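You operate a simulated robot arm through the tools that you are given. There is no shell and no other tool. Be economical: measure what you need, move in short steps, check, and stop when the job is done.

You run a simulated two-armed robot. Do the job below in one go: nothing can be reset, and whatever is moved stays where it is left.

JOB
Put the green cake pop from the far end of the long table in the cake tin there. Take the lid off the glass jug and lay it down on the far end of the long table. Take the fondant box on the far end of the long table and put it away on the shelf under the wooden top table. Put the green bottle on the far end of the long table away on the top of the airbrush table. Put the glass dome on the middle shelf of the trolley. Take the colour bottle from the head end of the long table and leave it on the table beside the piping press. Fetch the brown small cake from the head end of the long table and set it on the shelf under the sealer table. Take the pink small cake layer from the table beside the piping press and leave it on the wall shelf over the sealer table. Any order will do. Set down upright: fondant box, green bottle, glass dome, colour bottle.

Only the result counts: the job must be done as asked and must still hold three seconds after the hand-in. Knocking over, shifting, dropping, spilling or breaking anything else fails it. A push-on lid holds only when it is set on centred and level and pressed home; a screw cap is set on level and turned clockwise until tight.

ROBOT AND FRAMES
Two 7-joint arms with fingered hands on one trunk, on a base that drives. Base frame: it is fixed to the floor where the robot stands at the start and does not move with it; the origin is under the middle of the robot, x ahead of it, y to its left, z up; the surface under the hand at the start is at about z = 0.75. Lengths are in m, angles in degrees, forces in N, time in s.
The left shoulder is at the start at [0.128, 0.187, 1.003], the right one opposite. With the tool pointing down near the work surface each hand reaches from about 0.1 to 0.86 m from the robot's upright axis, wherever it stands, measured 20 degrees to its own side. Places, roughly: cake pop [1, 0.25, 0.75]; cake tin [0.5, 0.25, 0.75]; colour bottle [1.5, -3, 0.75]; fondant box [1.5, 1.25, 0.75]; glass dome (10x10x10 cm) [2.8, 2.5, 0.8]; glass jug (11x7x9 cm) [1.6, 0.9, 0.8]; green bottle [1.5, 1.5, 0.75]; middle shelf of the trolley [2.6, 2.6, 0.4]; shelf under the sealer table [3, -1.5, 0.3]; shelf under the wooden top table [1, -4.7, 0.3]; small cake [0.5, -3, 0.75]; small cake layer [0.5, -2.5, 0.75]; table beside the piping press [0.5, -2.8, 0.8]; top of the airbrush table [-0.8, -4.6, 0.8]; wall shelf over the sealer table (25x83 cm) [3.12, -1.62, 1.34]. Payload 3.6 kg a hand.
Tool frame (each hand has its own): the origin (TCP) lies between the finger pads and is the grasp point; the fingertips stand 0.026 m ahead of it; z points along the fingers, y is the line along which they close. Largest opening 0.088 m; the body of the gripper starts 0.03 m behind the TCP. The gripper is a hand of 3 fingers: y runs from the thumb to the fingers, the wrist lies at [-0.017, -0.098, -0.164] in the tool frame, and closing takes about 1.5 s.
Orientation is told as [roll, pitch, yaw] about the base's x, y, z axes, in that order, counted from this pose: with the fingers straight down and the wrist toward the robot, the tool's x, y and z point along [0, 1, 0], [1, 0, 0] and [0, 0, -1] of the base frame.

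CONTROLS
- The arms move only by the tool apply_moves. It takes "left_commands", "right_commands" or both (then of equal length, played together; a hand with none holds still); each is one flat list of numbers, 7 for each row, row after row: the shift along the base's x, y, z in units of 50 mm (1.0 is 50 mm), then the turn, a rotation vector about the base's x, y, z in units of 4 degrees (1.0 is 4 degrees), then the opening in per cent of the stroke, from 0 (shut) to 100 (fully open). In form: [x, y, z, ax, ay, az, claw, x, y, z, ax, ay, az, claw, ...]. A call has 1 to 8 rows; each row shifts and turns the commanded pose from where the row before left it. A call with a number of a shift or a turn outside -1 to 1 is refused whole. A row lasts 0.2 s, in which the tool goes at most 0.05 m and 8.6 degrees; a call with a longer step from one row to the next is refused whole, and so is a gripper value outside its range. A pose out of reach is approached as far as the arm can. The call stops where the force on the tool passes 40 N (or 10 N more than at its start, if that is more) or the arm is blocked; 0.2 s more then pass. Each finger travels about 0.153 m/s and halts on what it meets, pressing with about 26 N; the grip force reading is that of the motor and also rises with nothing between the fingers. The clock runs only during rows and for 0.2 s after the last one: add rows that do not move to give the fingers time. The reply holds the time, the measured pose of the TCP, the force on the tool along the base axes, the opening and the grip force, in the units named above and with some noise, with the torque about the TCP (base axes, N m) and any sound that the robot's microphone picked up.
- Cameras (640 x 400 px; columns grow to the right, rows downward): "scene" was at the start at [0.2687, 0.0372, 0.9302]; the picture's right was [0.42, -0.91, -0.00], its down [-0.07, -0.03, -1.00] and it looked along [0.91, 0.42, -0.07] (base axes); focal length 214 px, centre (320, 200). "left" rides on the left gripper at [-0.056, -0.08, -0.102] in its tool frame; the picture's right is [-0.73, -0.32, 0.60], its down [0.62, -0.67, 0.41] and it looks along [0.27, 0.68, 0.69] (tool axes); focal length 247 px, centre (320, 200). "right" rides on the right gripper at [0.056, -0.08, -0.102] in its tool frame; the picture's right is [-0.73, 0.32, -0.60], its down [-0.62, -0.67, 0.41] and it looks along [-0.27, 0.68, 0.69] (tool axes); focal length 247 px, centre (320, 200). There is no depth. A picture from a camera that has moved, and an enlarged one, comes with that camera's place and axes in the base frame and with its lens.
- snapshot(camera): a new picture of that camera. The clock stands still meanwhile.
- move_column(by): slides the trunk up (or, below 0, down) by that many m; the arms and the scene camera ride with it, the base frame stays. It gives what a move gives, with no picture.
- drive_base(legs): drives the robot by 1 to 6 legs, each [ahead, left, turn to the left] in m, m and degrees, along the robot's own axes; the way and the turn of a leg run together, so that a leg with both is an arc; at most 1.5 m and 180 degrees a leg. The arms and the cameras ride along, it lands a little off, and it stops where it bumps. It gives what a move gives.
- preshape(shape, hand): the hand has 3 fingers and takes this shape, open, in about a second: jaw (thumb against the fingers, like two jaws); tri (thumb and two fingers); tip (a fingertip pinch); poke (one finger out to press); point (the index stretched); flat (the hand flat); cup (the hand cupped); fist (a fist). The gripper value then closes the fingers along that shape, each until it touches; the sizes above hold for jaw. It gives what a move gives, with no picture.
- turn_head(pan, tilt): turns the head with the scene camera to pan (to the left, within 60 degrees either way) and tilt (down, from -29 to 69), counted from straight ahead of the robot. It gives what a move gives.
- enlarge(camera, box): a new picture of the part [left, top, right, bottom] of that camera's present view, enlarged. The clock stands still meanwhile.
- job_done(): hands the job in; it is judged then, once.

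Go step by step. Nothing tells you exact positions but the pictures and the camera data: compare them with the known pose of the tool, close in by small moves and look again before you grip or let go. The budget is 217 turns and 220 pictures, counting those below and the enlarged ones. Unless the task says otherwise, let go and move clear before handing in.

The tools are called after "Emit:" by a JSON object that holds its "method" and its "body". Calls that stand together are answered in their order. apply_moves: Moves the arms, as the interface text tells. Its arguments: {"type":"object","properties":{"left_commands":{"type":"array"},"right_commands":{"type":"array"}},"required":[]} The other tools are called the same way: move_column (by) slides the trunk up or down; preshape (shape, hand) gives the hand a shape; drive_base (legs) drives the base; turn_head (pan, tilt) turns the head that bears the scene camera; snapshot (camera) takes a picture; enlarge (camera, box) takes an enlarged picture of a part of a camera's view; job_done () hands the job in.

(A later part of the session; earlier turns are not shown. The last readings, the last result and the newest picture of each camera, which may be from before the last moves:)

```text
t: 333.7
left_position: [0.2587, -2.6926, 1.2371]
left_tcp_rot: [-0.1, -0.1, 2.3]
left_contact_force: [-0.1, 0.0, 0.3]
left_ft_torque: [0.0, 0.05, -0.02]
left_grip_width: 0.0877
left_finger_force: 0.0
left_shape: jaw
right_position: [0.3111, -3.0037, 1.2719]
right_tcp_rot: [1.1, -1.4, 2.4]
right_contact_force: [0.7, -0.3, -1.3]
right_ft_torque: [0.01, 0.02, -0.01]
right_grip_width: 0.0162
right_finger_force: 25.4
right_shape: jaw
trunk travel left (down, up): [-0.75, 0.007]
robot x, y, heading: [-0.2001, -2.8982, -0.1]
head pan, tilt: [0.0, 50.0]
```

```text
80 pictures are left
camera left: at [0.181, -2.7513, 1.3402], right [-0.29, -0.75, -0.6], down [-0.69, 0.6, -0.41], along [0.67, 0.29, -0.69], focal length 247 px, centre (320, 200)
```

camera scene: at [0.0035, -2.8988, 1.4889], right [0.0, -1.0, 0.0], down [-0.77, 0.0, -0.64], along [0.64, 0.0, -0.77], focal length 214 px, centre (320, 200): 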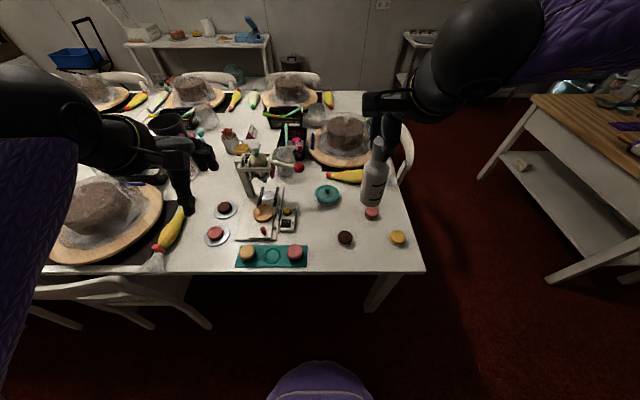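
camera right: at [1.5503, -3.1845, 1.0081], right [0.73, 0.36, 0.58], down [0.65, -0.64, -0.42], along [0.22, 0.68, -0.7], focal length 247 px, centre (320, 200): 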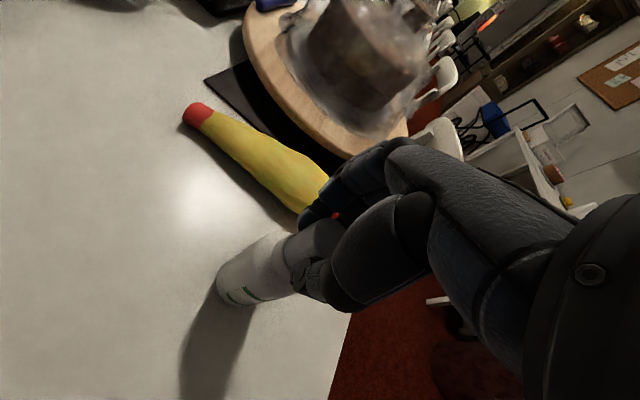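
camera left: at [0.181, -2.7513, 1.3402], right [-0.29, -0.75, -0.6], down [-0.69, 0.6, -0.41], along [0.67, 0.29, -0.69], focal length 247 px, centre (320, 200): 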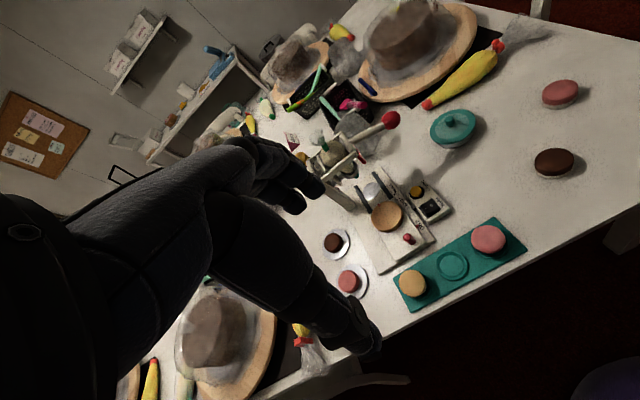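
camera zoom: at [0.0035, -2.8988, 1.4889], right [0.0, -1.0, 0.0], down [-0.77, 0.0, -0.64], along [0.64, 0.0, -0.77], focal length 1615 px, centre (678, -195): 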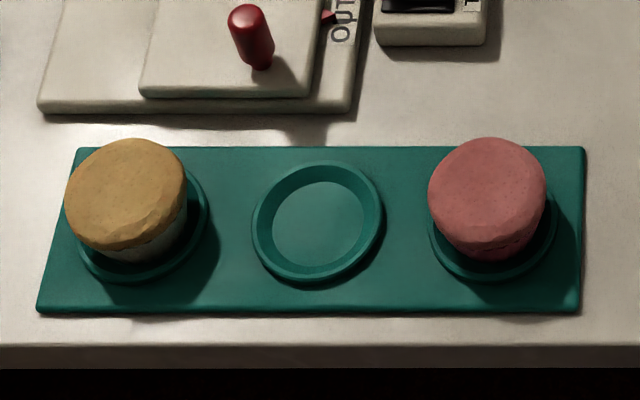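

The plain discs on the little plates are the "layers", so the pink layer is at [0.432, -2.498]. The two-tone ones are the small cakes, and brown is at [0.411, -2.993]. First I'll set the colour bottle down near [0.47, -2.87].

Emit:
{"method": "move_column", "body": {"by": -0.22}}

Emit:
{"method": "apply_moves", "body": {"right_commands": [0.6, 0.5, 0, 0, 0, 0, 0, 0.6, 0.5, 0, 0, 0, 0, 0, 0.6, 0.5, 0, 0, 0, 0, 0, 0.6, 0.5, 0, 0, 0, 0, 0, 0.6, 0.5, 0, 0, 0, 0, 0, 0.1, 0.1, 0, 0, 0, 0, 0, 0, 0, 0, 0, 0, 0, 0]}}

Emit:
{"method": "snapshot", "body": {"camera": "scene"}}

Emit:
{"method": "snapshot", "body": {"camera": "right"}}

```text
t: 336.1
left_position: [0.2591, -2.6923, 1.017]
left_tcp_rot: [-0.2, -0.1, 2.2]
left_contact_force: [0.5, -0.5, -1.3]
left_ft_torque: [0.0, -0.01, 0.02]
left_grip_width: 0.0877
left_finger_force: 0.0
left_shape: jaw
right_position: [0.313, -3.0041, 1.0498]
right_tcp_rot: [1.0, -1.3, 2.4]
right_contact_force: [0.8, -0.9, -1.3]
right_ft_torque: [0.0, 0.04, -0.01]
right_grip_width: 0.0161
right_finger_force: 26.2
right_shape: jaw
trunk travel left (down, up): [-0.53, 0.227]
robot x, y, heading: [-0.2019, -2.9004, -0.1]
head pan, tilt: [0.0, 50.0]
```

```text
t: 337.7
left_position: [0.2588, -2.6915, 1.0164]
left_tcp_rot: [-0.1, -0.1, 2.3]
left_contact_force: [0.5, 0.1, -0.8]
left_ft_torque: [-0.02, -0.05, 0.0]
left_grip_width: 0.0879
left_finger_force: 0.0
left_shape: jaw
right_position: [0.4486, -2.8799, 1.0618]
right_tcp_rot: [1.1, -1.4, 2.4]
right_contact_force: [-0.4, 0.3, -1.9]
right_ft_torque: [-0.02, 0.03, 0.01]
right_grip_width: 0.0164
right_finger_force: 26.0
right_shape: jaw
right hand out of reach, approached as far as the arm can: row 5, 6
trunk travel left (down, up): [-0.53, 0.227]
robot x, y, heading: [-0.2039, -2.8964, -0.1]
head pan, tilt: [0.0, 50.0]
```

```text
79 pictures are left
camera scene: at [0.0075, -2.8975, 1.2667], right [0.0, -1.0, 0.0], down [-0.77, 0.0, -0.64], along [0.64, 0.0, -0.77], focal length 214 px, centre (320, 200)
```

scene: 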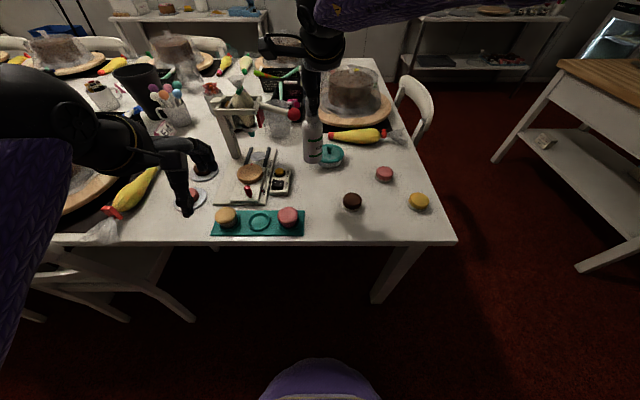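

```text
78 pictures are left
camera right: at [0.3639, -2.829, 1.1628], right [0.34, -0.73, 0.59], down [-0.63, -0.64, -0.44], along [0.7, -0.23, -0.68], focal length 247 px, centre (320, 200)
```

right: 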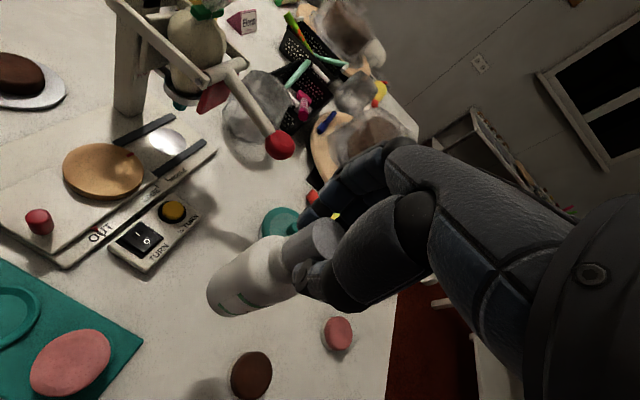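

The spot [0.45, -2.88] is clear, and the press handle is about 0.18 m off. I'll lower with the trunk.

Emit:
{"method": "move_column", "body": {"by": -0.13}}

Emit:
{"method": "snapshot", "body": {"camera": "right"}}

Emit:
{"method": "snapshot", "body": {"camera": "scene"}}

```text
t: 339.2
left_position: [0.2601, -2.6921, 0.8871]
left_tcp_rot: [-0.2, -0.1, 2.3]
left_contact_force: [0.1, -1.1, 0.1]
left_ft_torque: [-0.02, -0.02, 0.02]
left_grip_width: 0.0877
left_finger_force: 0.1
left_shape: jaw
right_position: [0.4483, -2.8825, 0.9313]
right_tcp_rot: [1.0, -1.4, 2.3]
right_contact_force: [-0.4, -0.3, -1.3]
right_ft_torque: [0.03, 0.01, -0.02]
right_grip_width: 0.0161
right_finger_force: 25.9
right_shape: jaw
trunk travel left (down, up): [-0.4, 0.357]
robot x, y, heading: [-0.2035, -2.8976, -0.1]
head pan, tilt: [0.0, 50.0]
```

```text
77 pictures are left
camera right: at [0.3644, -2.8305, 1.0329], right [0.33, -0.73, 0.59], down [-0.63, -0.64, -0.44], along [0.7, -0.23, -0.67], focal length 247 px, centre (320, 200)
```

right: 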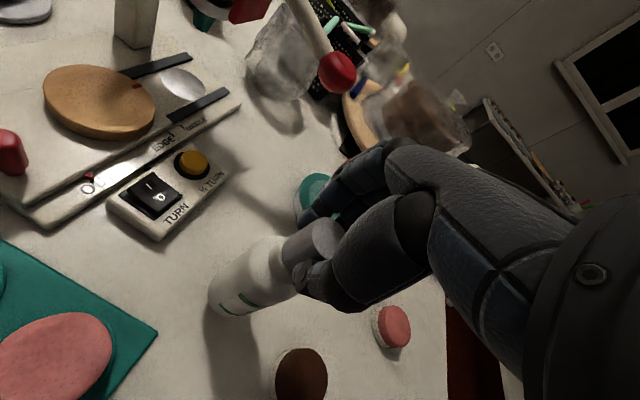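

```text
76 pictures are left
camera scene: at [0.0176, -2.8987, 1.1309], right [0.0, -1.0, 0.0], down [-0.77, 0.0, -0.64], along [0.64, 0.0, -0.77], focal length 214 px, centre (320, 200)
```

scene: 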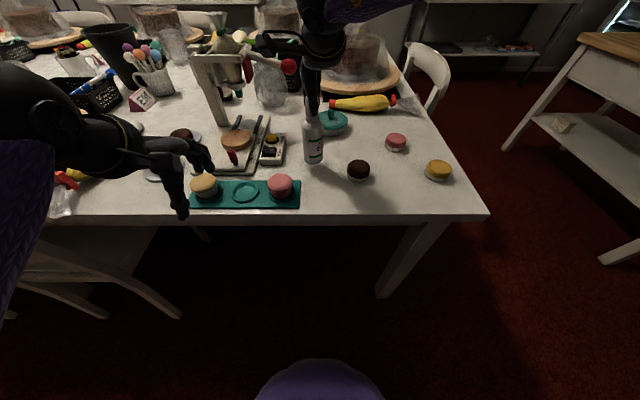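

Emit:
{"method": "apply_moves", "body": {"right_commands": [0, 0, -0.15, 0, 0.45, 0, 0, 0, 0, -0.15, 0, 0, 0, 0, 0, 0, -0.15, 0, 0, 0, 0, 0, 0, -0.1, 0, 0, 0, 0, 0, 0, 0, 0, 0, 0, 0]}}

Emit:
{"method": "enlarge", "body": {"camera": "scene", "box": [260, 60, 400, 200]}}

```text
t: 340.4
left_position: [0.2597, -2.6926, 0.8865]
left_tcp_rot: [-0.1, -0.2, 2.3]
left_contact_force: [-0.4, 0.3, 0.2]
left_ft_torque: [0.01, -0.04, -0.01]
left_grip_width: 0.0878
left_finger_force: 0.0
left_shape: jaw
right_position: [0.4486, -2.8821, 0.9051]
right_tcp_rot: [1.1, 0.3, 2.4]
right_contact_force: [0.3, -0.6, 1.9]
right_ft_torque: [-0.01, 0.0, -0.02]
right_grip_width: 0.0161
right_finger_force: 26.2
right_shape: jaw
trunk travel left (down, up): [-0.4, 0.357]
robot x, y, heading: [-0.1996, -2.8956, 0.1]
head pan, tilt: [0.0, 50.0]
```

```text
2.86 times, centred on (330, 130) of scene
camera zoom: at [0.0176, -2.8986, 1.1308], right [0.0, -1.0, 0.0], down [-0.77, 0.0, -0.64], along [0.64, 0.0, -0.77], focal length 613 px, centre (291, 400)
```

zoom: 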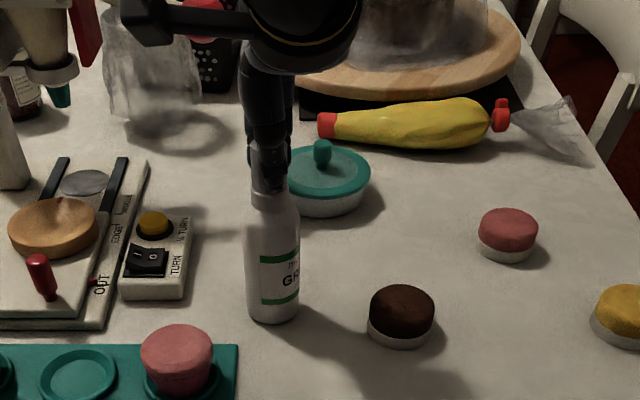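

Emit:
{"method": "apply_moves", "body": {"right_commands": [0, 0, -0.05, 0, 0, 0, 0, 0, 0, 0, 0, 0, 0, 25, 0, 0, 0, 0, 0, 0, 50, 0, 0, 0, 0, 0, 0, 80, 0, 0, 0, 0, 0, 0, 80, 0, 0, 0.5, 0, 0, 0, 80, 0, 0, 0.8, 0, 0, 0, 80, 0, 0, 0.6, 0, 0, 0, 80]}}

Emit:
{"method": "snapshot", "body": {"camera": "scene"}}

```text
t: 342.2
left_position: [0.2597, -2.692, 0.8874]
left_tcp_rot: [-0.2, -0.1, 2.1]
left_contact_force: [-0.2, -0.4, -1.1]
left_ft_torque: [0.02, 0.02, -0.04]
left_grip_width: 0.0878
left_finger_force: 0.1
left_shape: jaw
right_position: [0.4471, -2.8816, 0.9971]
right_tcp_rot: [0.9, 0.5, 2.4]
right_contact_force: [0.4, -0.1, 0.1]
right_ft_torque: [0.0, 0.0, -0.02]
right_grip_width: 0.0703
right_finger_force: 0.1
right_shape: jaw
trunk travel left (down, up): [-0.4, 0.357]
robot x, y, heading: [-0.2047, -2.8964, -0.2]
head pan, tilt: [0.0, 50.0]
```

```text
74 pictures are left
camera scene: at [0.0176, -2.8988, 1.1308], right [0.0, -1.0, 0.0], down [-0.77, 0.0, -0.64], along [0.64, 0.0, -0.77], focal length 214 px, centre (320, 200)
```

scene: 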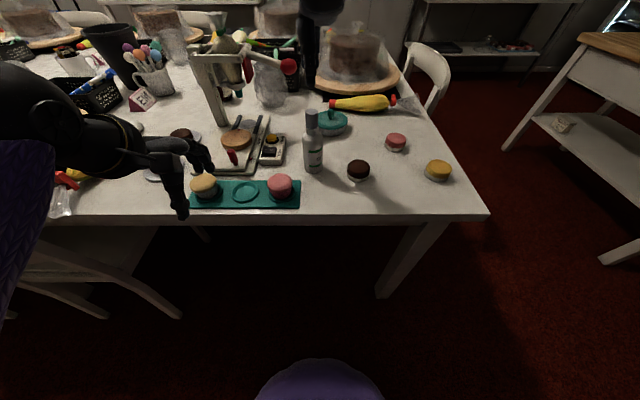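

The bottle stands upright beside the press. I'll send the right hand over the brown cake and the left over the pink layer.

Emit:
{"method": "apply_moves", "body": {"right_commands": [-0.2, -0.75, 0, 0, 0, 0, 100, -0.2, -0.75, 0, 0, 0, 0, 100, -0.28, -0.72, 0, 0, 0, 0, 100, 0, 0, -0.8, 0, 0, 0, 100, 0, 0, -0.8, 0, 0, 0, 100, 0, 0, -0.8, 0, 0, 0, 100, 0, 0, 0, 0, 0, 0, 100, 0, 0, 0, 0, 0, 0, 100], "left_commands": [0, 0, 0.9, 0, 0, 0, 100, 0.1, 0.9, 0, 0, 0, 0, 100, 0.2, 0.9, 0, 0, 0, 0, 100, 0.25, 0.9, 0, 0, 0, 0, 100, 0.25, 0.9, 0, 0, 0, 0, 100, 0.9, 0.3, 0, 0, 0, 0, 100, 0.9, 0, 0, 0, 0, 0, 100, 0.85, 0, 0, 0, 0, 0, 100]}}

Emit:
{"method": "snapshot", "body": {"camera": "right"}}

Emit:
{"method": "snapshot", "body": {"camera": "left"}}

Emit:
{"method": "snapshot", "body": {"camera": "scene"}}

```text
t: 344.1
left_position: [0.4316, -2.4964, 0.9317]
left_tcp_rot: [0.0, 0.0, 2.2]
left_contact_force: [0.4, -0.4, 0.0]
left_ft_torque: [0.02, 0.02, 0.02]
left_grip_width: 0.0877
left_finger_force: 0.1
left_shape: jaw
right_position: [0.413, -2.9919, 0.8746]
right_tcp_rot: [1.2, 0.4, 2.5]
right_contact_force: [-0.2, 0.0, -0.6]
right_ft_torque: [0.0, -0.03, 0.0]
right_grip_width: 0.0877
right_finger_force: 0.1
right_shape: jaw
trunk travel left (down, up): [-0.4, 0.357]
robot x, y, heading: [-0.2005, -2.8967, -0.3]
head pan, tilt: [0.0, 50.0]
```

```text
73 pictures are left
camera right: at [0.3324, -2.9402, 0.9795], right [0.35, -0.73, 0.58], down [-0.64, -0.64, -0.42], along [0.68, -0.23, -0.7], focal length 247 px, centre (320, 200)
```

right: 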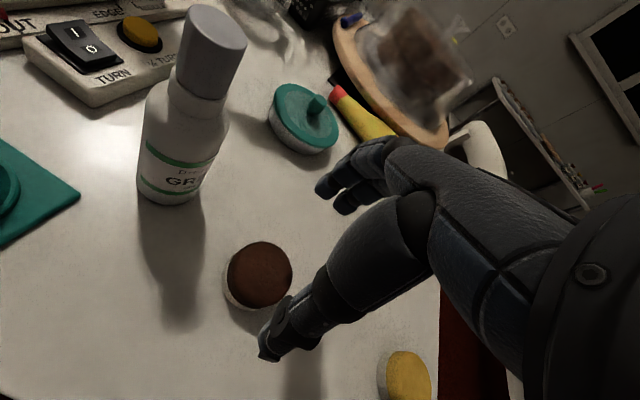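

```text
72 pictures are left
camera left: at [0.3552, -2.5544, 1.035], right [-0.29, -0.75, -0.6], down [-0.69, 0.6, -0.41], along [0.67, 0.29, -0.69], focal length 247 px, centre (320, 200)
```

left: 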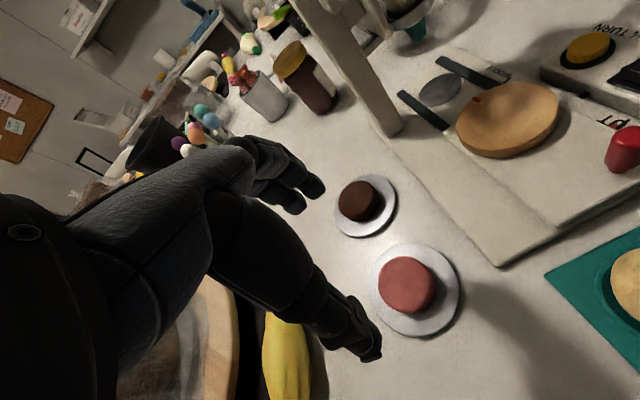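

```text
71 pictures are left
camera scene: at [0.0186, -2.8987, 1.1305], right [0.0, -1.0, 0.0], down [-0.77, 0.0, -0.64], along [0.64, 0.0, -0.77], focal length 214 px, centre (320, 200)
```

scene: 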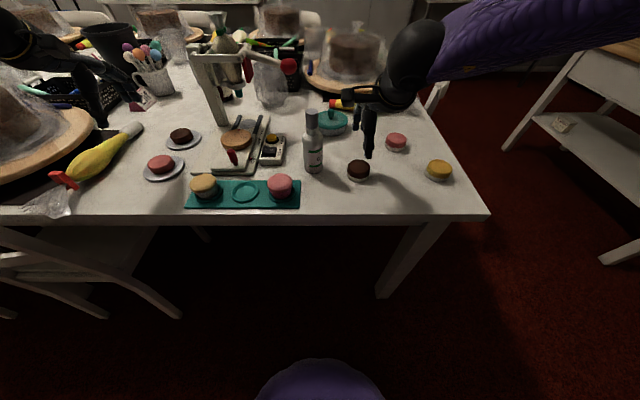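

Both are aligned. I'm lowering both to grip height.

Emit:
{"method": "apply_moves", "body": {"right_commands": [0.03, 0.02, -0.5, 0, 0, 0, 100, 0, 0, -0.5, 0, 0, 0, 100, 0, 0, -0.5, 0, 0, 0, 100, 0, 0, -0.33, 0, 0, 0, 100, 0, 0, 0, 0, 0, 0, 100], "left_commands": [0.1, -0.04, -0.8, 0, 0, 0, 100, 0, 0, -0.8, 0, 0, 0, 100, 0, 0, -0.7, 0, 0, 0, 100, 0, 0, -0.5, 0, 0, 0, 100, 0, 0, 0, 0, 0, 0, 100]}}

Emit:
{"method": "snapshot", "body": {"camera": "right"}}

Emit:
{"method": "snapshot", "body": {"camera": "left"}}

```text
t: 345.2
left_position: [0.4359, -2.4977, 0.7926]
left_tcp_rot: [0.0, -0.2, 2.2]
left_contact_force: [0.4, 0.5, 0.3]
left_ft_torque: [0.01, -0.01, -0.01]
left_grip_width: 0.0877
left_finger_force: 0.0
left_shape: jaw
right_position: [0.4162, -2.9907, 0.7844]
right_tcp_rot: [1.1, 0.4, 2.3]
right_contact_force: [0.2, -0.3, 0.4]
right_ft_torque: [0.0, 0.0, 0.02]
right_grip_width: 0.0879
right_finger_force: 0.1
right_shape: jaw
trunk travel left (down, up): [-0.4, 0.357]
robot x, y, heading: [-0.2027, -2.8954, -0.1]
head pan, tilt: [0.0, 50.0]
```

```text
70 pictures are left
camera right: at [0.335, -2.9399, 0.888], right [0.35, -0.73, 0.58], down [-0.64, -0.64, -0.42], along [0.68, -0.23, -0.7], focal length 247 px, centre (320, 200)
```

right: 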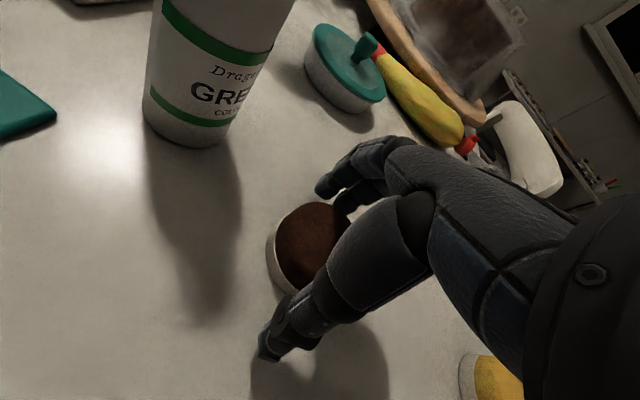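

```text
69 pictures are left
camera left: at [0.3579, -2.5564, 0.8957], right [-0.29, -0.75, -0.6], down [-0.69, 0.6, -0.41], along [0.67, 0.29, -0.69], focal length 247 px, centre (320, 200)
```

left: 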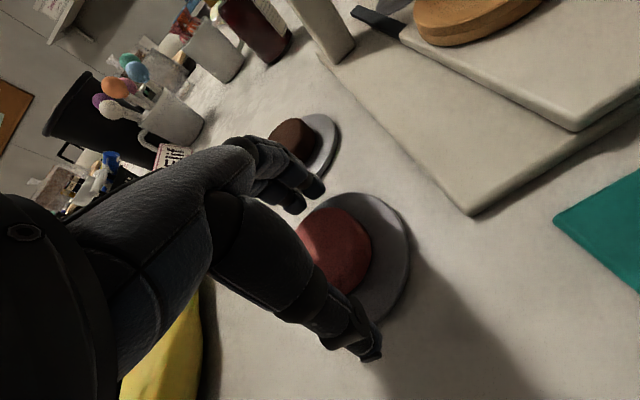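

Both straddle their targets. Closing both hands.

Emit:
{"method": "apply_moves", "body": {"right_commands": [0, 0, 0, 0, 0, 0, 85, 0, 0, 0, 0, 0, 0, 70, 0, 0, 0, 0, 0, 0, 55, 0, 0, 0, 0, 0, 0, 40, 0, 0, 0, 0, 0, 0, 25, 0, 0, 0, 0, 0, 0, 10, 0, 0, 0, 0, 0, 0, 0, 0, 0, 0, 0, 0, 0, 0], "left_commands": [0, 0, 0, 0, 0, 0, 85, 0, 0, 0, 0, 0, 0, 70, 0, 0, 0, 0, 0, 0, 55, 0, 0, 0, 0, 0, 0, 40, 0, 0, 0, 0, 0, 0, 25, 0, 0, 0, 0, 0, 0, 10, 0, 0, 0, 0, 0, 0, 0, 0, 0, 0, 0, 0, 0, 0]}}

Emit:
{"method": "move_column", "body": {"by": 0.05}}

Emit:
{"method": "snapshot", "body": {"camera": "left"}}

Emit:
{"method": "snapshot", "body": {"camera": "right"}}

Emit:
{"method": "snapshot", "body": {"camera": "scene"}}

```text
t: 347.1
left_position: [0.4364, -2.4975, 0.7937]
left_tcp_rot: [0.0, -0.1, 2.3]
left_contact_force: [0.1, 0.8, 6.5]
left_ft_torque: [-0.02, 0.31, -0.04]
left_grip_width: 0.0418
left_finger_force: 26.3
left_shape: jaw
right_position: [0.4166, -2.9914, 0.7846]
right_tcp_rot: [1.0, 0.5, 2.4]
right_contact_force: [-0.2, -0.3, 0.4]
right_ft_torque: [0.02, 0.02, 0.0]
right_grip_width: 0.0426
right_finger_force: 26.3
right_shape: jaw
trunk travel left (down, up): [-0.4, 0.357]
robot x, y, heading: [-0.2072, -2.8941, 0.3]
head pan, tilt: [0.0, 50.0]
```

```text
t: 348.0
left_position: [0.4364, -2.4997, 0.852]
left_tcp_rot: [-0.2, -0.8, 2.3]
left_contact_force: [-0.1, 0.0, -0.7]
left_ft_torque: [0.0, 0.0, -0.01]
left_grip_width: 0.0133
left_finger_force: 26.2
left_shape: jaw
right_position: [0.4163, -2.9911, 0.834]
right_tcp_rot: [1.0, 0.4, 2.4]
right_contact_force: [-0.1, 0.0, 0.0]
right_ft_torque: [0.02, -0.02, -0.02]
right_grip_width: 0.0431
right_finger_force: 25.6
right_shape: jaw
trunk travel left (down, up): [-0.45, 0.307]
robot x, y, heading: [-0.2029, -2.8964, -0.2]
head pan, tilt: [0.0, 50.0]
```

```text
68 pictures are left
camera left: at [0.3583, -2.5587, 0.9532], right [-0.28, -0.75, -0.6], down [-0.68, 0.6, -0.42], along [0.68, 0.29, -0.68], focal length 247 px, centre (320, 200)
```

left: 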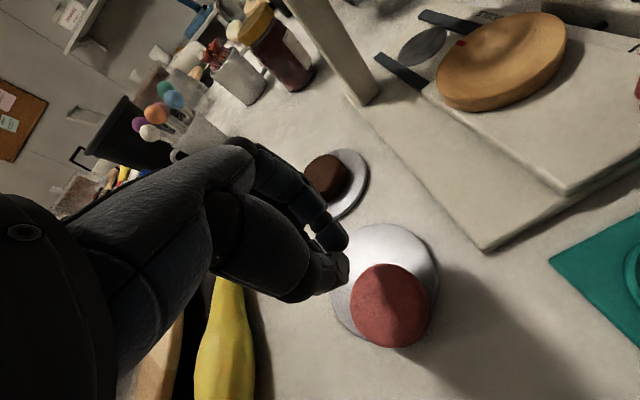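

```text
67 pictures are left
camera right: at [0.3352, -2.9401, 0.9379], right [0.35, -0.73, 0.58], down [-0.64, -0.64, -0.42], along [0.68, -0.23, -0.7], focal length 247 px, centre (320, 200)
```

right: 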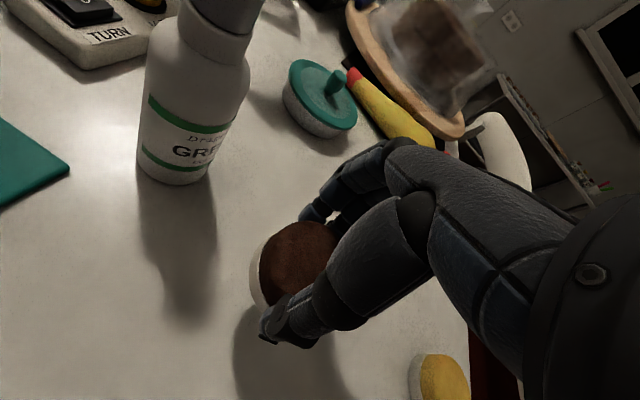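

```text
66 pictures are left
camera scene: at [0.0134, -2.8984, 1.1833], right [0.0, -1.0, 0.0], down [-0.77, 0.0, -0.64], along [0.64, 0.0, -0.77], focal length 214 px, centre (320, 200)
```

scene: 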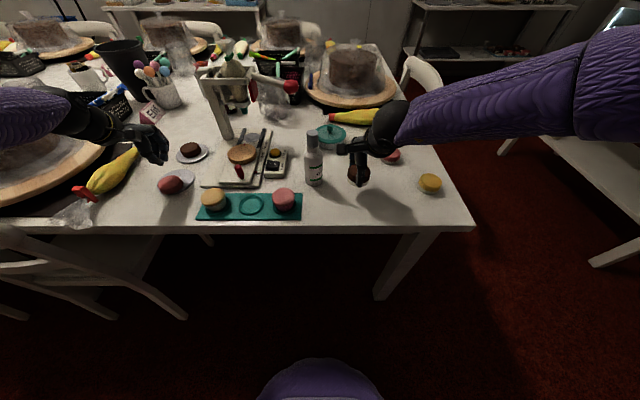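

The brown cake is held, but the pink layer slipped from the left fingertips and shifted about 2 cm on its plate. I'll zoom to see how it lies.

Emit:
{"method": "enlarge", "body": {"camera": "scene", "box": [140, 150, 220, 210]}}

Emit:
{"method": "enlarge", "body": {"camera": "left", "box": [300, 200, 460, 370]}}

```text
6.67 times, centred on (180, 180) of scene
camera zoom: at [0.0134, -2.8984, 1.1833], right [0.0, -1.0, 0.0], down [-0.77, 0.0, -0.64], along [0.64, 0.0, -0.77], focal length 1430 px, centre (1253, 333)
```

zoom: 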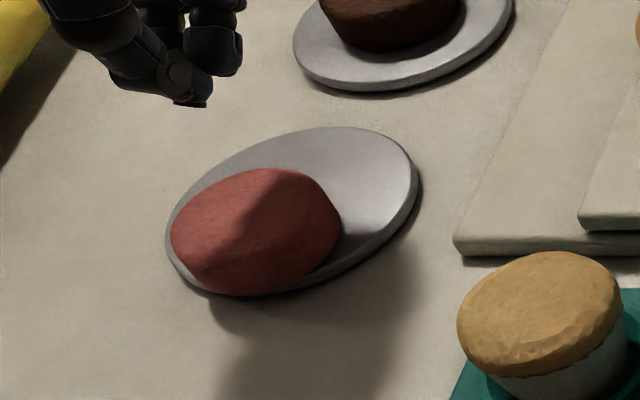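

```text
2.35 times, centred on (380, 285) of left
camera zoom: at [0.3583, -2.5587, 0.9532], right [-0.28, -0.75, -0.6], down [-0.68, 0.6, -0.42], along [0.68, 0.29, -0.68], focal length 581 px, centre (179, 0)
```

zoom: 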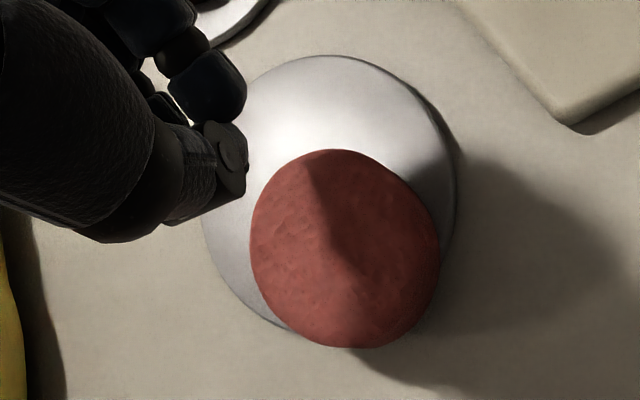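

The layer lies flat on its plate, overhanging a little, centred at about [0.411, -2.503] with its top near 0.774. I'll reopen, recentre and grip about 7 mm lower.

Emit:
{"method": "apply_moves", "body": {"left_commands": [0, 0, 0.3, 0, 0.2, 0, 60, -0.25, -0.04, 0, 0, 0, 0, 100, -0.25, -0.03, 0, 0, 0, 0, 100, 0, 0, 0, 0, 0, 0, 100, 0, 0, -0.6, 0, 0, 0, 100, 0, 0, -0.6, 0, 0, 0, 100, 0, 0, -0.38, 0, 0, 0, 100, 0, 0, 0, 0, 0, 0, 100]}}

Emit:
{"method": "enlarge", "body": {"camera": "left", "box": [220, 160, 460, 390]}}

Emit:
{"method": "enlarge", "body": {"camera": "scene", "box": [120, 130, 220, 210]}}

```text
t: 349.8
left_position: [0.3952, -2.5082, 0.7881]
left_tcp_rot: [-0.1, -0.3, 2.3]
left_contact_force: [0.1, 0.3, 0.8]
left_ft_torque: [-0.02, -0.03, 0.0]
left_grip_width: 0.088
left_finger_force: 0.0
left_shape: jaw
left hand out of reach, approached as far as the arm can: row 7
right_position: [0.4155, -2.9916, 0.8349]
right_tcp_rot: [1.1, 0.4, 2.3]
right_contact_force: [-0.3, -0.1, -1.0]
right_ft_torque: [0.04, -0.02, 0.0]
right_grip_width: 0.0427
right_finger_force: 26.4
right_shape: jaw
trunk travel left (down, up): [-0.45, 0.307]
robot x, y, heading: [-0.2027, -2.8965, -0.1]
head pan, tilt: [0.0, 50.0]
```

```text
1.74 times, centred on (340, 275) of left
camera zoom: at [0.3171, -2.5661, 0.891], right [-0.29, -0.75, -0.6], down [-0.69, 0.6, -0.41], along [0.67, 0.29, -0.68], focal length 430 px, centre (285, 70)
```

zoom: 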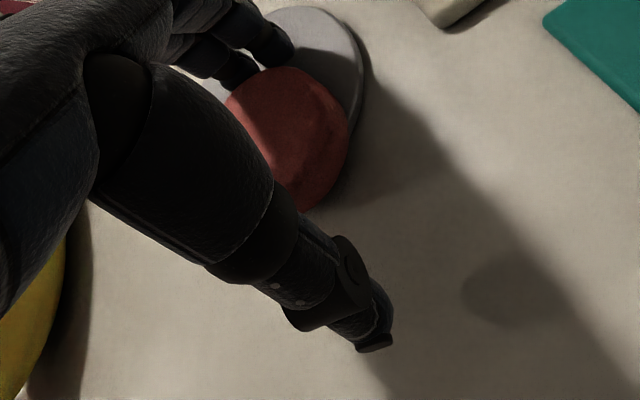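

```text
5.00 times, centred on (170, 170) of scene
camera zoom: at [0.0135, -2.899, 1.1834], right [0.0, -1.0, 0.0], down [-0.77, 0.0, -0.64], along [0.64, 0.0, -0.77], focal length 1072 px, centre (1070, 350)
```

zoom: 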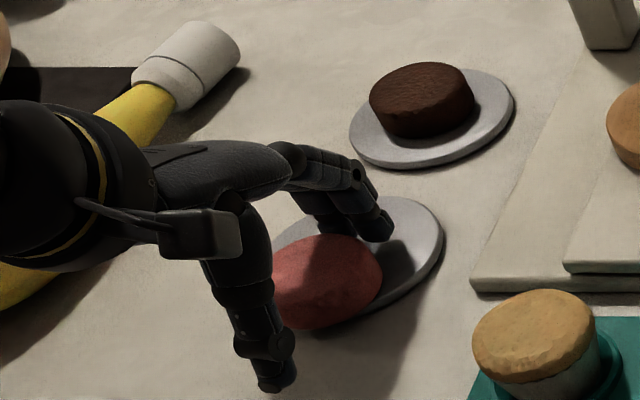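

That pose was beyond reach at this trunk height. I'll raise both hands, lower the trunk a bit and re-approach.

Emit:
{"method": "apply_moves", "body": {"right_commands": [-0.3, 0, 0.8, 0, 0, 0, 0, -0.3, 0, 0.8, 0, 0, 0, 0, -0.3, 0, 0.8, 0, 0, 0, 0], "left_commands": [-0.1, 0, 0.7, 0, 0, 0, 100, 0, 0, 0.9, 0, 0, 0, 100, 0, 0, 0.8, 0, 0, 0, 100]}}

Emit:
{"method": "move_column", "body": {"by": -0.09}}

Emit:
{"method": "apply_moves", "body": {"left_commands": [0.4, 0.1, 0, 0, 0, 0, 100, 0, 0, 0, 0, 0, 0, 100, 0, 0, 0, 0, 0, 0, 100]}}

Emit:
{"method": "enlarge", "body": {"camera": "scene", "box": [120, 130, 220, 210]}}

Emit:
{"method": "snapshot", "body": {"camera": "left"}}

```text
t: 350.6
left_position: [0.3912, -2.5064, 0.9078]
left_tcp_rot: [-0.1, -0.2, 2.4]
left_contact_force: [-0.9, 1.0, -0.1]
left_ft_torque: [0.01, -0.04, 0.04]
left_grip_width: 0.0878
left_finger_force: 0.0
left_shape: jaw
right_position: [0.3682, -2.988, 0.955]
right_tcp_rot: [1.0, 0.4, 2.3]
right_contact_force: [0.0, 0.1, -0.2]
right_ft_torque: [-0.01, -0.04, -0.02]
right_grip_width: 0.0428
right_finger_force: 25.7
right_shape: jaw
trunk travel left (down, up): [-0.45, 0.307]
robot x, y, heading: [-0.1999, -2.8954, -0.1]
head pan, tilt: [0.0, 50.0]
```

```text
t: 351.8
left_position: [0.3925, -2.5068, 0.8184]
left_tcp_rot: [-0.1, -0.3, 2.3]
left_contact_force: [-0.7, -0.2, -0.3]
left_ft_torque: [0.01, 0.03, -0.02]
left_grip_width: 0.088
left_finger_force: 0.1
left_shape: jaw
right_position: [0.3713, -2.9915, 0.8656]
right_tcp_rot: [1.1, 0.3, 2.5]
right_contact_force: [-0.2, -0.6, -0.9]
right_ft_torque: [0.02, 0.01, -0.06]
right_grip_width: 0.0426
right_finger_force: 25.7
right_shape: jaw
trunk travel left (down, up): [-0.36, 0.397]
robot x, y, heading: [-0.2023, -2.8981, 0.0]
head pan, tilt: [0.0, 50.0]
```

```text
t: 352.6
left_position: [0.414, -2.5038, 0.8183]
left_tcp_rot: [-0.2, -0.2, 2.2]
left_contact_force: [-0.7, 0.1, -0.1]
left_ft_torque: [0.02, -0.01, -0.01]
left_grip_width: 0.0875
left_finger_force: 0.0
left_shape: jaw
right_position: [0.3717, -2.9906, 0.8641]
right_tcp_rot: [1.1, 0.4, 2.4]
right_contact_force: [-0.3, 0.5, -0.5]
right_ft_torque: [0.02, 0.02, -0.01]
right_grip_width: 0.0429
right_finger_force: 25.8
right_shape: jaw
trunk travel left (down, up): [-0.36, 0.397]
robot x, y, heading: [-0.2066, -2.8955, -0.2]
head pan, tilt: [0.0, 50.0]
```

```text
5.00 times, centred on (170, 170) of scene
camera zoom: at [0.0227, -2.8987, 1.088], right [0.0, -1.0, 0.0], down [-0.77, 0.0, -0.64], along [0.64, 0.0, -0.77], focal length 1072 px, centre (1070, 350)
```

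zoom: 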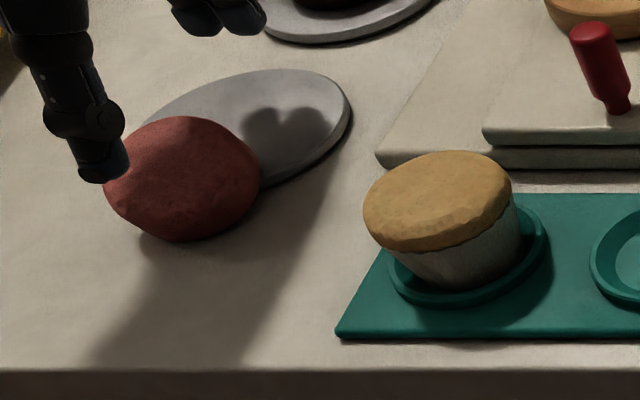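

```text
60 pictures are left
camera left: at [0.3358, -2.5623, 0.9217], right [-0.29, -0.75, -0.6], down [-0.69, 0.6, -0.41], along [0.67, 0.29, -0.69], focal length 247 px, centre (320, 200)
```

left: 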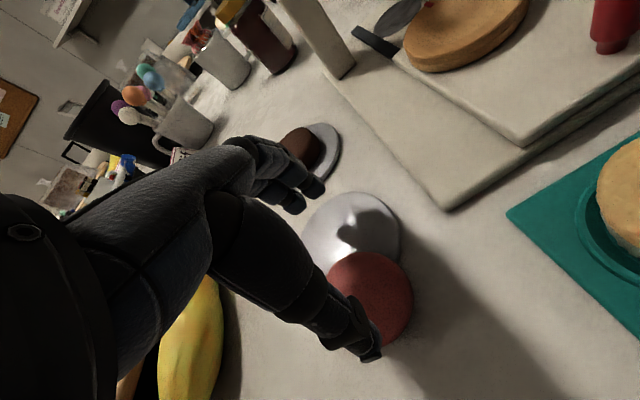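

The layer got nudged nearer, now centred at [0.386, -2.505] and half on its plate. I'll centre above it and come down lower this time.

Emit:
{"method": "apply_moves", "body": {"left_commands": [-0.3, -0.02, 0.1, 0, 0, 0, 100, -0.26, 0, 0, 0, 0, 0, 100, 0, 0, -0.3, 0, 0, 0, 100, 0, 0, -0.3, 0, 0, 0, 100, 0, 0, -0.2, 0, 0, 0, 100, 0, 0, 0, 0, 0, 0, 100]}}

Emit:
{"method": "snapshot", "body": {"camera": "left"}}

Emit:
{"method": "enlarge", "body": {"camera": "scene", "box": [120, 130, 220, 210]}}

```text
t: 354.0
left_position: [0.3851, -2.5025, 0.7833]
left_tcp_rot: [0.0, -0.3, 2.2]
left_contact_force: [-0.1, 1.3, 1.6]
left_ft_torque: [0.03, -0.12, 0.02]
left_grip_width: 0.0878
left_finger_force: 0.1
left_shape: jaw
right_position: [0.3709, -2.9919, 0.8648]
right_tcp_rot: [1.0, 0.4, 2.4]
right_contact_force: [-0.8, 0.4, -0.2]
right_ft_torque: [-0.03, 0.02, 0.01]
right_grip_width: 0.0424
right_finger_force: 26.2
right_shape: jaw
trunk travel left (down, up): [-0.36, 0.397]
robot x, y, heading: [-0.2002, -2.901, -0.1]
head pan, tilt: [0.0, 50.0]
```

```text
59 pictures are left
camera left: at [0.3071, -2.5615, 0.8858], right [-0.29, -0.75, -0.6], down [-0.69, 0.6, -0.41], along [0.67, 0.29, -0.68], focal length 247 px, centre (320, 200)
```

left: 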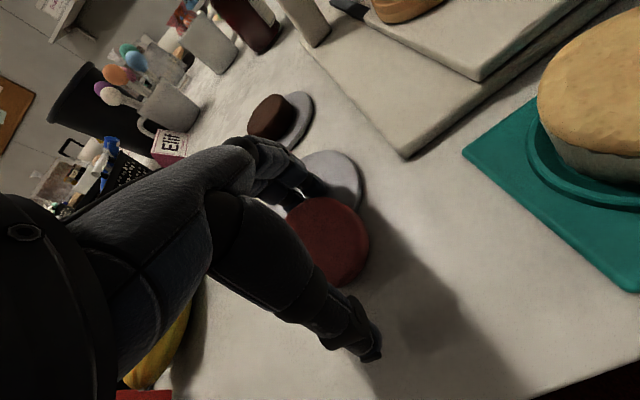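

```text
5.00 times, centred on (170, 170) of scene
camera zoom: at [0.0224, -2.8987, 1.0881], right [0.0, -1.0, 0.0], down [-0.77, 0.0, -0.64], along [0.64, 0.0, -0.77], focal length 1072 px, centre (1070, 350)
```

zoom: 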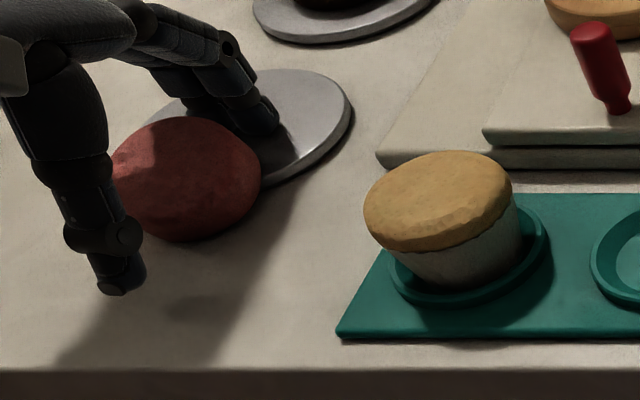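

The disc is well between the fingers. Closing.

Emit:
{"method": "apply_moves", "body": {"left_commands": [0, 0, 0, 0, 0, 0, 85, 0, 0, 0, 0, 0, 0, 70, 0, 0, 0, 0, 0, 0, 55, 0, 0, 0, 0, 0, 0, 40, 0, 0, 0, 0, 0, 0, 25, 0, 0, 0, 0, 0, 0, 10, 0, 0, 0, 0, 0, 0, 0, 0, 0, 0, 0, 0, 0, 0]}}

Emit:
{"method": "snapshot", "body": {"camera": "left"}}

Emit:
{"method": "enlarge", "body": {"camera": "scene", "box": [120, 130, 220, 210]}}

```text
t: 355.8
left_position: [0.3852, -2.5029, 0.7847]
left_tcp_rot: [0.0, -0.3, 2.3]
left_contact_force: [4.1, -0.3, 8.8]
left_ft_torque: [-0.01, -0.13, 0.0]
left_grip_width: 0.0469
left_finger_force: 25.3
left_shape: jaw
right_position: [0.37, -2.9912, 0.8653]
right_tcp_rot: [1.1, 0.4, 2.4]
right_contact_force: [0.2, 0.2, 0.2]
right_ft_torque: [-0.01, 0.04, -0.03]
right_grip_width: 0.0425
right_finger_force: 25.8
right_shape: jaw
trunk travel left (down, up): [-0.36, 0.397]
robot x, y, heading: [-0.2012, -2.8963, -0.0]
head pan, tilt: [0.0, 50.0]
```

```text
57 pictures are left
camera left: at [0.3072, -2.5619, 0.8864], right [-0.29, -0.75, -0.6], down [-0.69, 0.6, -0.42], along [0.67, 0.29, -0.68], focal length 247 px, centre (320, 200)
```

left: 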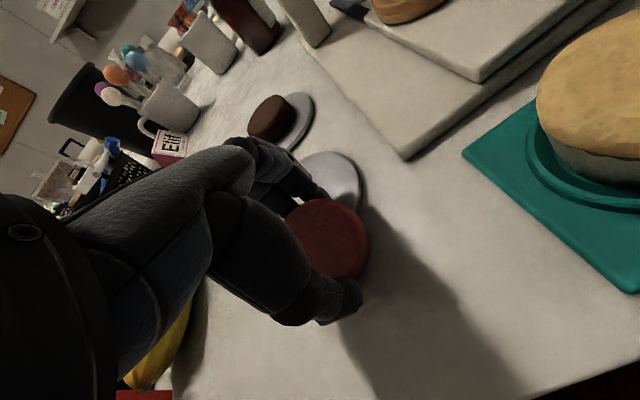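

```text
5.00 times, centred on (170, 170) of scene
camera zoom: at [0.0222, -2.8991, 1.0882], right [0.0, -1.0, 0.0], down [-0.77, 0.0, -0.64], along [0.64, 0.0, -0.77], focal length 1072 px, centre (1070, 350)
```

zoom: 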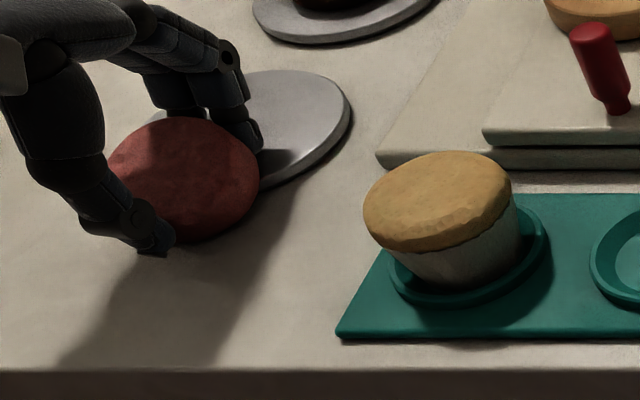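

Gripped at a full 47 mm. I'll lift gently.

Emit:
{"method": "apply_moves", "body": {"left_commands": [0, 0, 0.15, 0, 0, 0, 0, 0, 0, 0.3, 0, 0, 0, 0, 0, 0, 0.4, 0, 0, 0, 0, 0, 0, 0.4, 0, 0, 0, 0, 0, 0, 0, 0, 0, 0, 0]}}

Emit:
{"method": "snapshot", "body": {"camera": "left"}}

```text
t: 357.0
left_position: [0.3864, -2.5056, 0.8436]
left_tcp_rot: [-0.2, -0.1, 2.2]
left_contact_force: [0.7, -0.6, 0.3]
left_ft_torque: [-0.01, -0.02, -0.02]
left_grip_width: 0.0468
left_finger_force: 26.3
left_shape: jaw
right_position: [0.3714, -2.991, 0.8641]
right_tcp_rot: [1.1, 0.4, 2.4]
right_contact_force: [-0.2, -0.1, 0.5]
right_ft_torque: [0.01, 0.01, -0.01]
right_grip_width: 0.0426
right_finger_force: 25.8
right_shape: jaw
trunk travel left (down, up): [-0.36, 0.397]
robot x, y, heading: [-0.2009, -2.8954, 0.1]
head pan, tilt: [0.0, 50.0]
```

```text
55 pictures are left
camera left: at [0.3084, -2.5636, 0.9482], right [-0.29, -0.75, -0.6], down [-0.69, 0.6, -0.41], along [0.67, 0.29, -0.69], focal length 247 px, centre (320, 200)
```

left: 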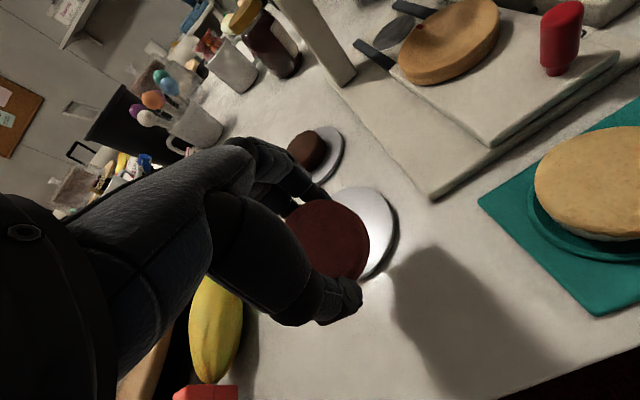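

The layer is held and its plate stayed put. I'll raise the trunk, tuck the left hand in a bit, and drive round to the sealer table aisle.

Emit:
{"method": "move_column", "body": {"by": 0.37}}

Emit:
{"method": "apply_moves", "body": {"left_commands": [0, -0.8, 0, 0, 0, 0, 0, 0, -0.8, 0, 0, 0, 0, 0, 0, -0.8, 0, 0, 0, 0, 0]}}

Emit:
{"method": "drive_base", "body": {"legs": [[-0.12, 0, 0], [0, 0, -90], [1.0, 0, 0], [0, 0, 90], [1.3, 0, 0], [1.3, 0, 0]]}}

Emit:
{"method": "turn_head", "body": {"pan": 45, "tilt": 30}}

Emit:
{"method": "snapshot", "body": {"camera": "scene"}}

```text
t: 360.6
left_position: [0.3854, -2.5038, 1.2147]
left_tcp_rot: [-0.1, -0.3, 2.1]
left_contact_force: [0.0, 0.1, 0.1]
left_ft_torque: [0.01, 0.0, 0.03]
left_grip_width: 0.0467
left_finger_force: 26.1
left_shape: jaw
right_position: [0.3721, -2.9918, 1.2347]
right_tcp_rot: [1.2, 0.4, 2.4]
right_contact_force: [-0.5, 0.7, -0.6]
right_ft_torque: [0.01, 0.02, 0.01]
right_grip_width: 0.0428
right_finger_force: 25.4
right_shape: jaw
trunk travel left (down, up): [-0.73, 0.027]
robot x, y, heading: [-0.2051, -2.8961, -0.3]
head pan, tilt: [0.0, 50.0]
```

```text
t: 361.4
left_position: [0.3847, -2.6259, 1.2138]
left_tcp_rot: [0.0, -0.3, 2.2]
left_contact_force: [0.2, -0.3, -0.2]
left_ft_torque: [-0.02, 0.03, -0.01]
left_grip_width: 0.0464
left_finger_force: 25.8
left_shape: jaw
right_position: [0.3717, -2.9924, 1.2351]
right_tcp_rot: [1.2, 0.5, 2.5]
right_contact_force: [0.6, -0.3, -0.4]
right_ft_torque: [-0.01, 0.03, -0.03]
right_grip_width: 0.0427
right_finger_force: 25.7
right_shape: jaw
trunk travel left (down, up): [-0.73, 0.027]
robot x, y, heading: [-0.1988, -2.8992, 0.1]
head pan, tilt: [0.0, 50.0]
```

```text
t: 387.3
left_position: [2.8922, -3.6002, 1.2135]
left_tcp_rot: [-0.1, -0.2, 1.7]
left_contact_force: [0.7, 0.8, 0.4]
left_ft_torque: [-0.03, 0.01, 0.03]
left_grip_width: 0.0459
left_finger_force: 26.0
left_shape: jaw
right_position: [2.8754, -3.9672, 1.2356]
right_tcp_rot: [1.0, 0.4, 1.9]
right_contact_force: [-0.3, 0.0, 0.3]
right_ft_torque: [-0.02, 0.0, -0.01]
right_grip_width: 0.0427
right_finger_force: 26.2
right_shape: jaw
trunk travel left (down, up): [-0.73, 0.027]
robot x, y, heading: [2.3031, -3.8681, -0.4]
head pan, tilt: [0.0, 50.0]
```

```text
t: 388.4
left_position: [2.8912, -3.6007, 1.2146]
left_tcp_rot: [-0.1, -0.2, 1.7]
left_contact_force: [0.1, 0.3, -0.1]
left_ft_torque: [0.01, 0.01, -0.01]
left_grip_width: 0.0456
left_finger_force: 26.2
left_shape: jaw
right_position: [2.8755, -3.9672, 1.2345]
right_tcp_rot: [1.1, 0.4, 2.0]
right_contact_force: [-1.0, -0.6, 0.0]
right_ft_torque: [0.02, -0.01, 0.02]
right_grip_width: 0.0428
right_finger_force: 25.9
right_shape: jaw
trunk travel left (down, up): [-0.73, 0.027]
robot x, y, heading: [2.2981, -3.8639, -0.5]
head pan, tilt: [45.0, 30.0]
```

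```text
54 pictures are left
camera scene: at [2.4969, -3.8062, 1.4982], right [0.7, -0.71, 0.0], down [-0.36, -0.35, -0.87], along [0.62, 0.61, -0.5], focal length 214 px, centre (320, 200)
```

scene: 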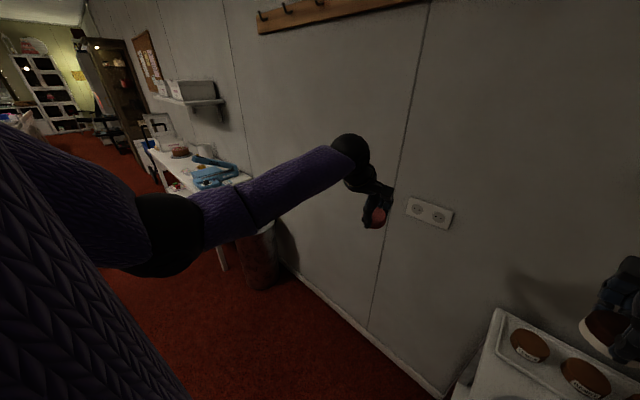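

I'm at the south end of the aisle. I'll turn north and drive up to the sealer table.

Emit:
{"method": "drive_base", "body": {"legs": [[0, 0, 90.5], [1.2, 0, 0], [0.9, 0, 0]]}}

Emit:
{"method": "turn_head", "body": {"pan": -55, "tilt": 15}}

Emit:
{"method": "snapshot", "body": {"camera": "scene"}}

```text
t: 402.6
left_position: [1.8986, -1.2216, 1.2139]
left_tcp_rot: [0.0, -0.2, 95.5]
left_contact_force: [0.5, 1.2, -0.8]
left_ft_torque: [-0.01, 0.02, -0.02]
left_grip_width: 0.0453
left_finger_force: 26.3
left_shape: jaw
right_position: [2.2656, -1.2131, 1.235]
right_tcp_rot: [1.1, 0.3, 95.8]
right_contact_force: [0.0, 0.2, -0.1]
right_ft_torque: [0.02, -0.01, 0.02]
right_grip_width: 0.0427
right_finger_force: 25.9
right_shape: jaw
trunk travel left (down, up): [-0.73, 0.027]
robot x, y, heading: [2.209, -1.7924, 93.3]
head pan, tilt: [45.0, 30.0]
```

```text
t: 404.4
left_position: [1.9, -1.2208, 1.2134]
left_tcp_rot: [-0.1, -0.3, 95.7]
left_contact_force: [0.3, -0.4, 0.8]
left_ft_torque: [-0.01, 0.01, 0.02]
left_grip_width: 0.0455
left_finger_force: 25.4
left_shape: jaw
right_position: [2.2649, -1.213, 1.2355]
right_tcp_rot: [1.1, 0.5, 95.8]
right_contact_force: [0.2, -0.1, 0.6]
right_ft_torque: [0.01, 0.0, -0.01]
right_grip_width: 0.0427
right_finger_force: 26.0
right_shape: jaw
trunk travel left (down, up): [-0.73, 0.027]
robot x, y, heading: [2.2033, -1.7935, 93.3]
head pan, tilt: [-55.0, 15.0]
```

```text
53 pictures are left
camera scene: at [2.2696, -1.6036, 1.5224], right [0.62, -0.78, 0.0], down [-0.2, -0.16, -0.97], along [0.76, 0.6, -0.26], focal length 214 px, centre (320, 200)
```

scene: 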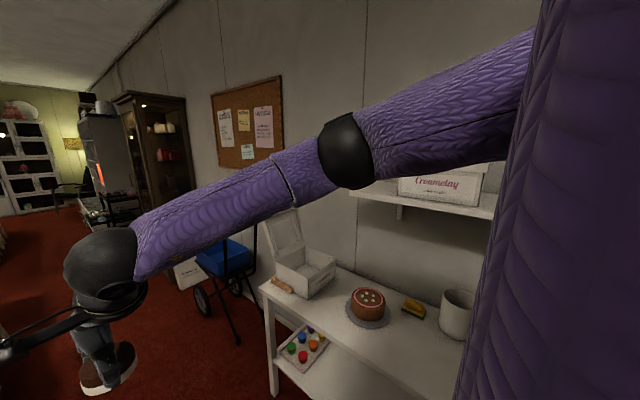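

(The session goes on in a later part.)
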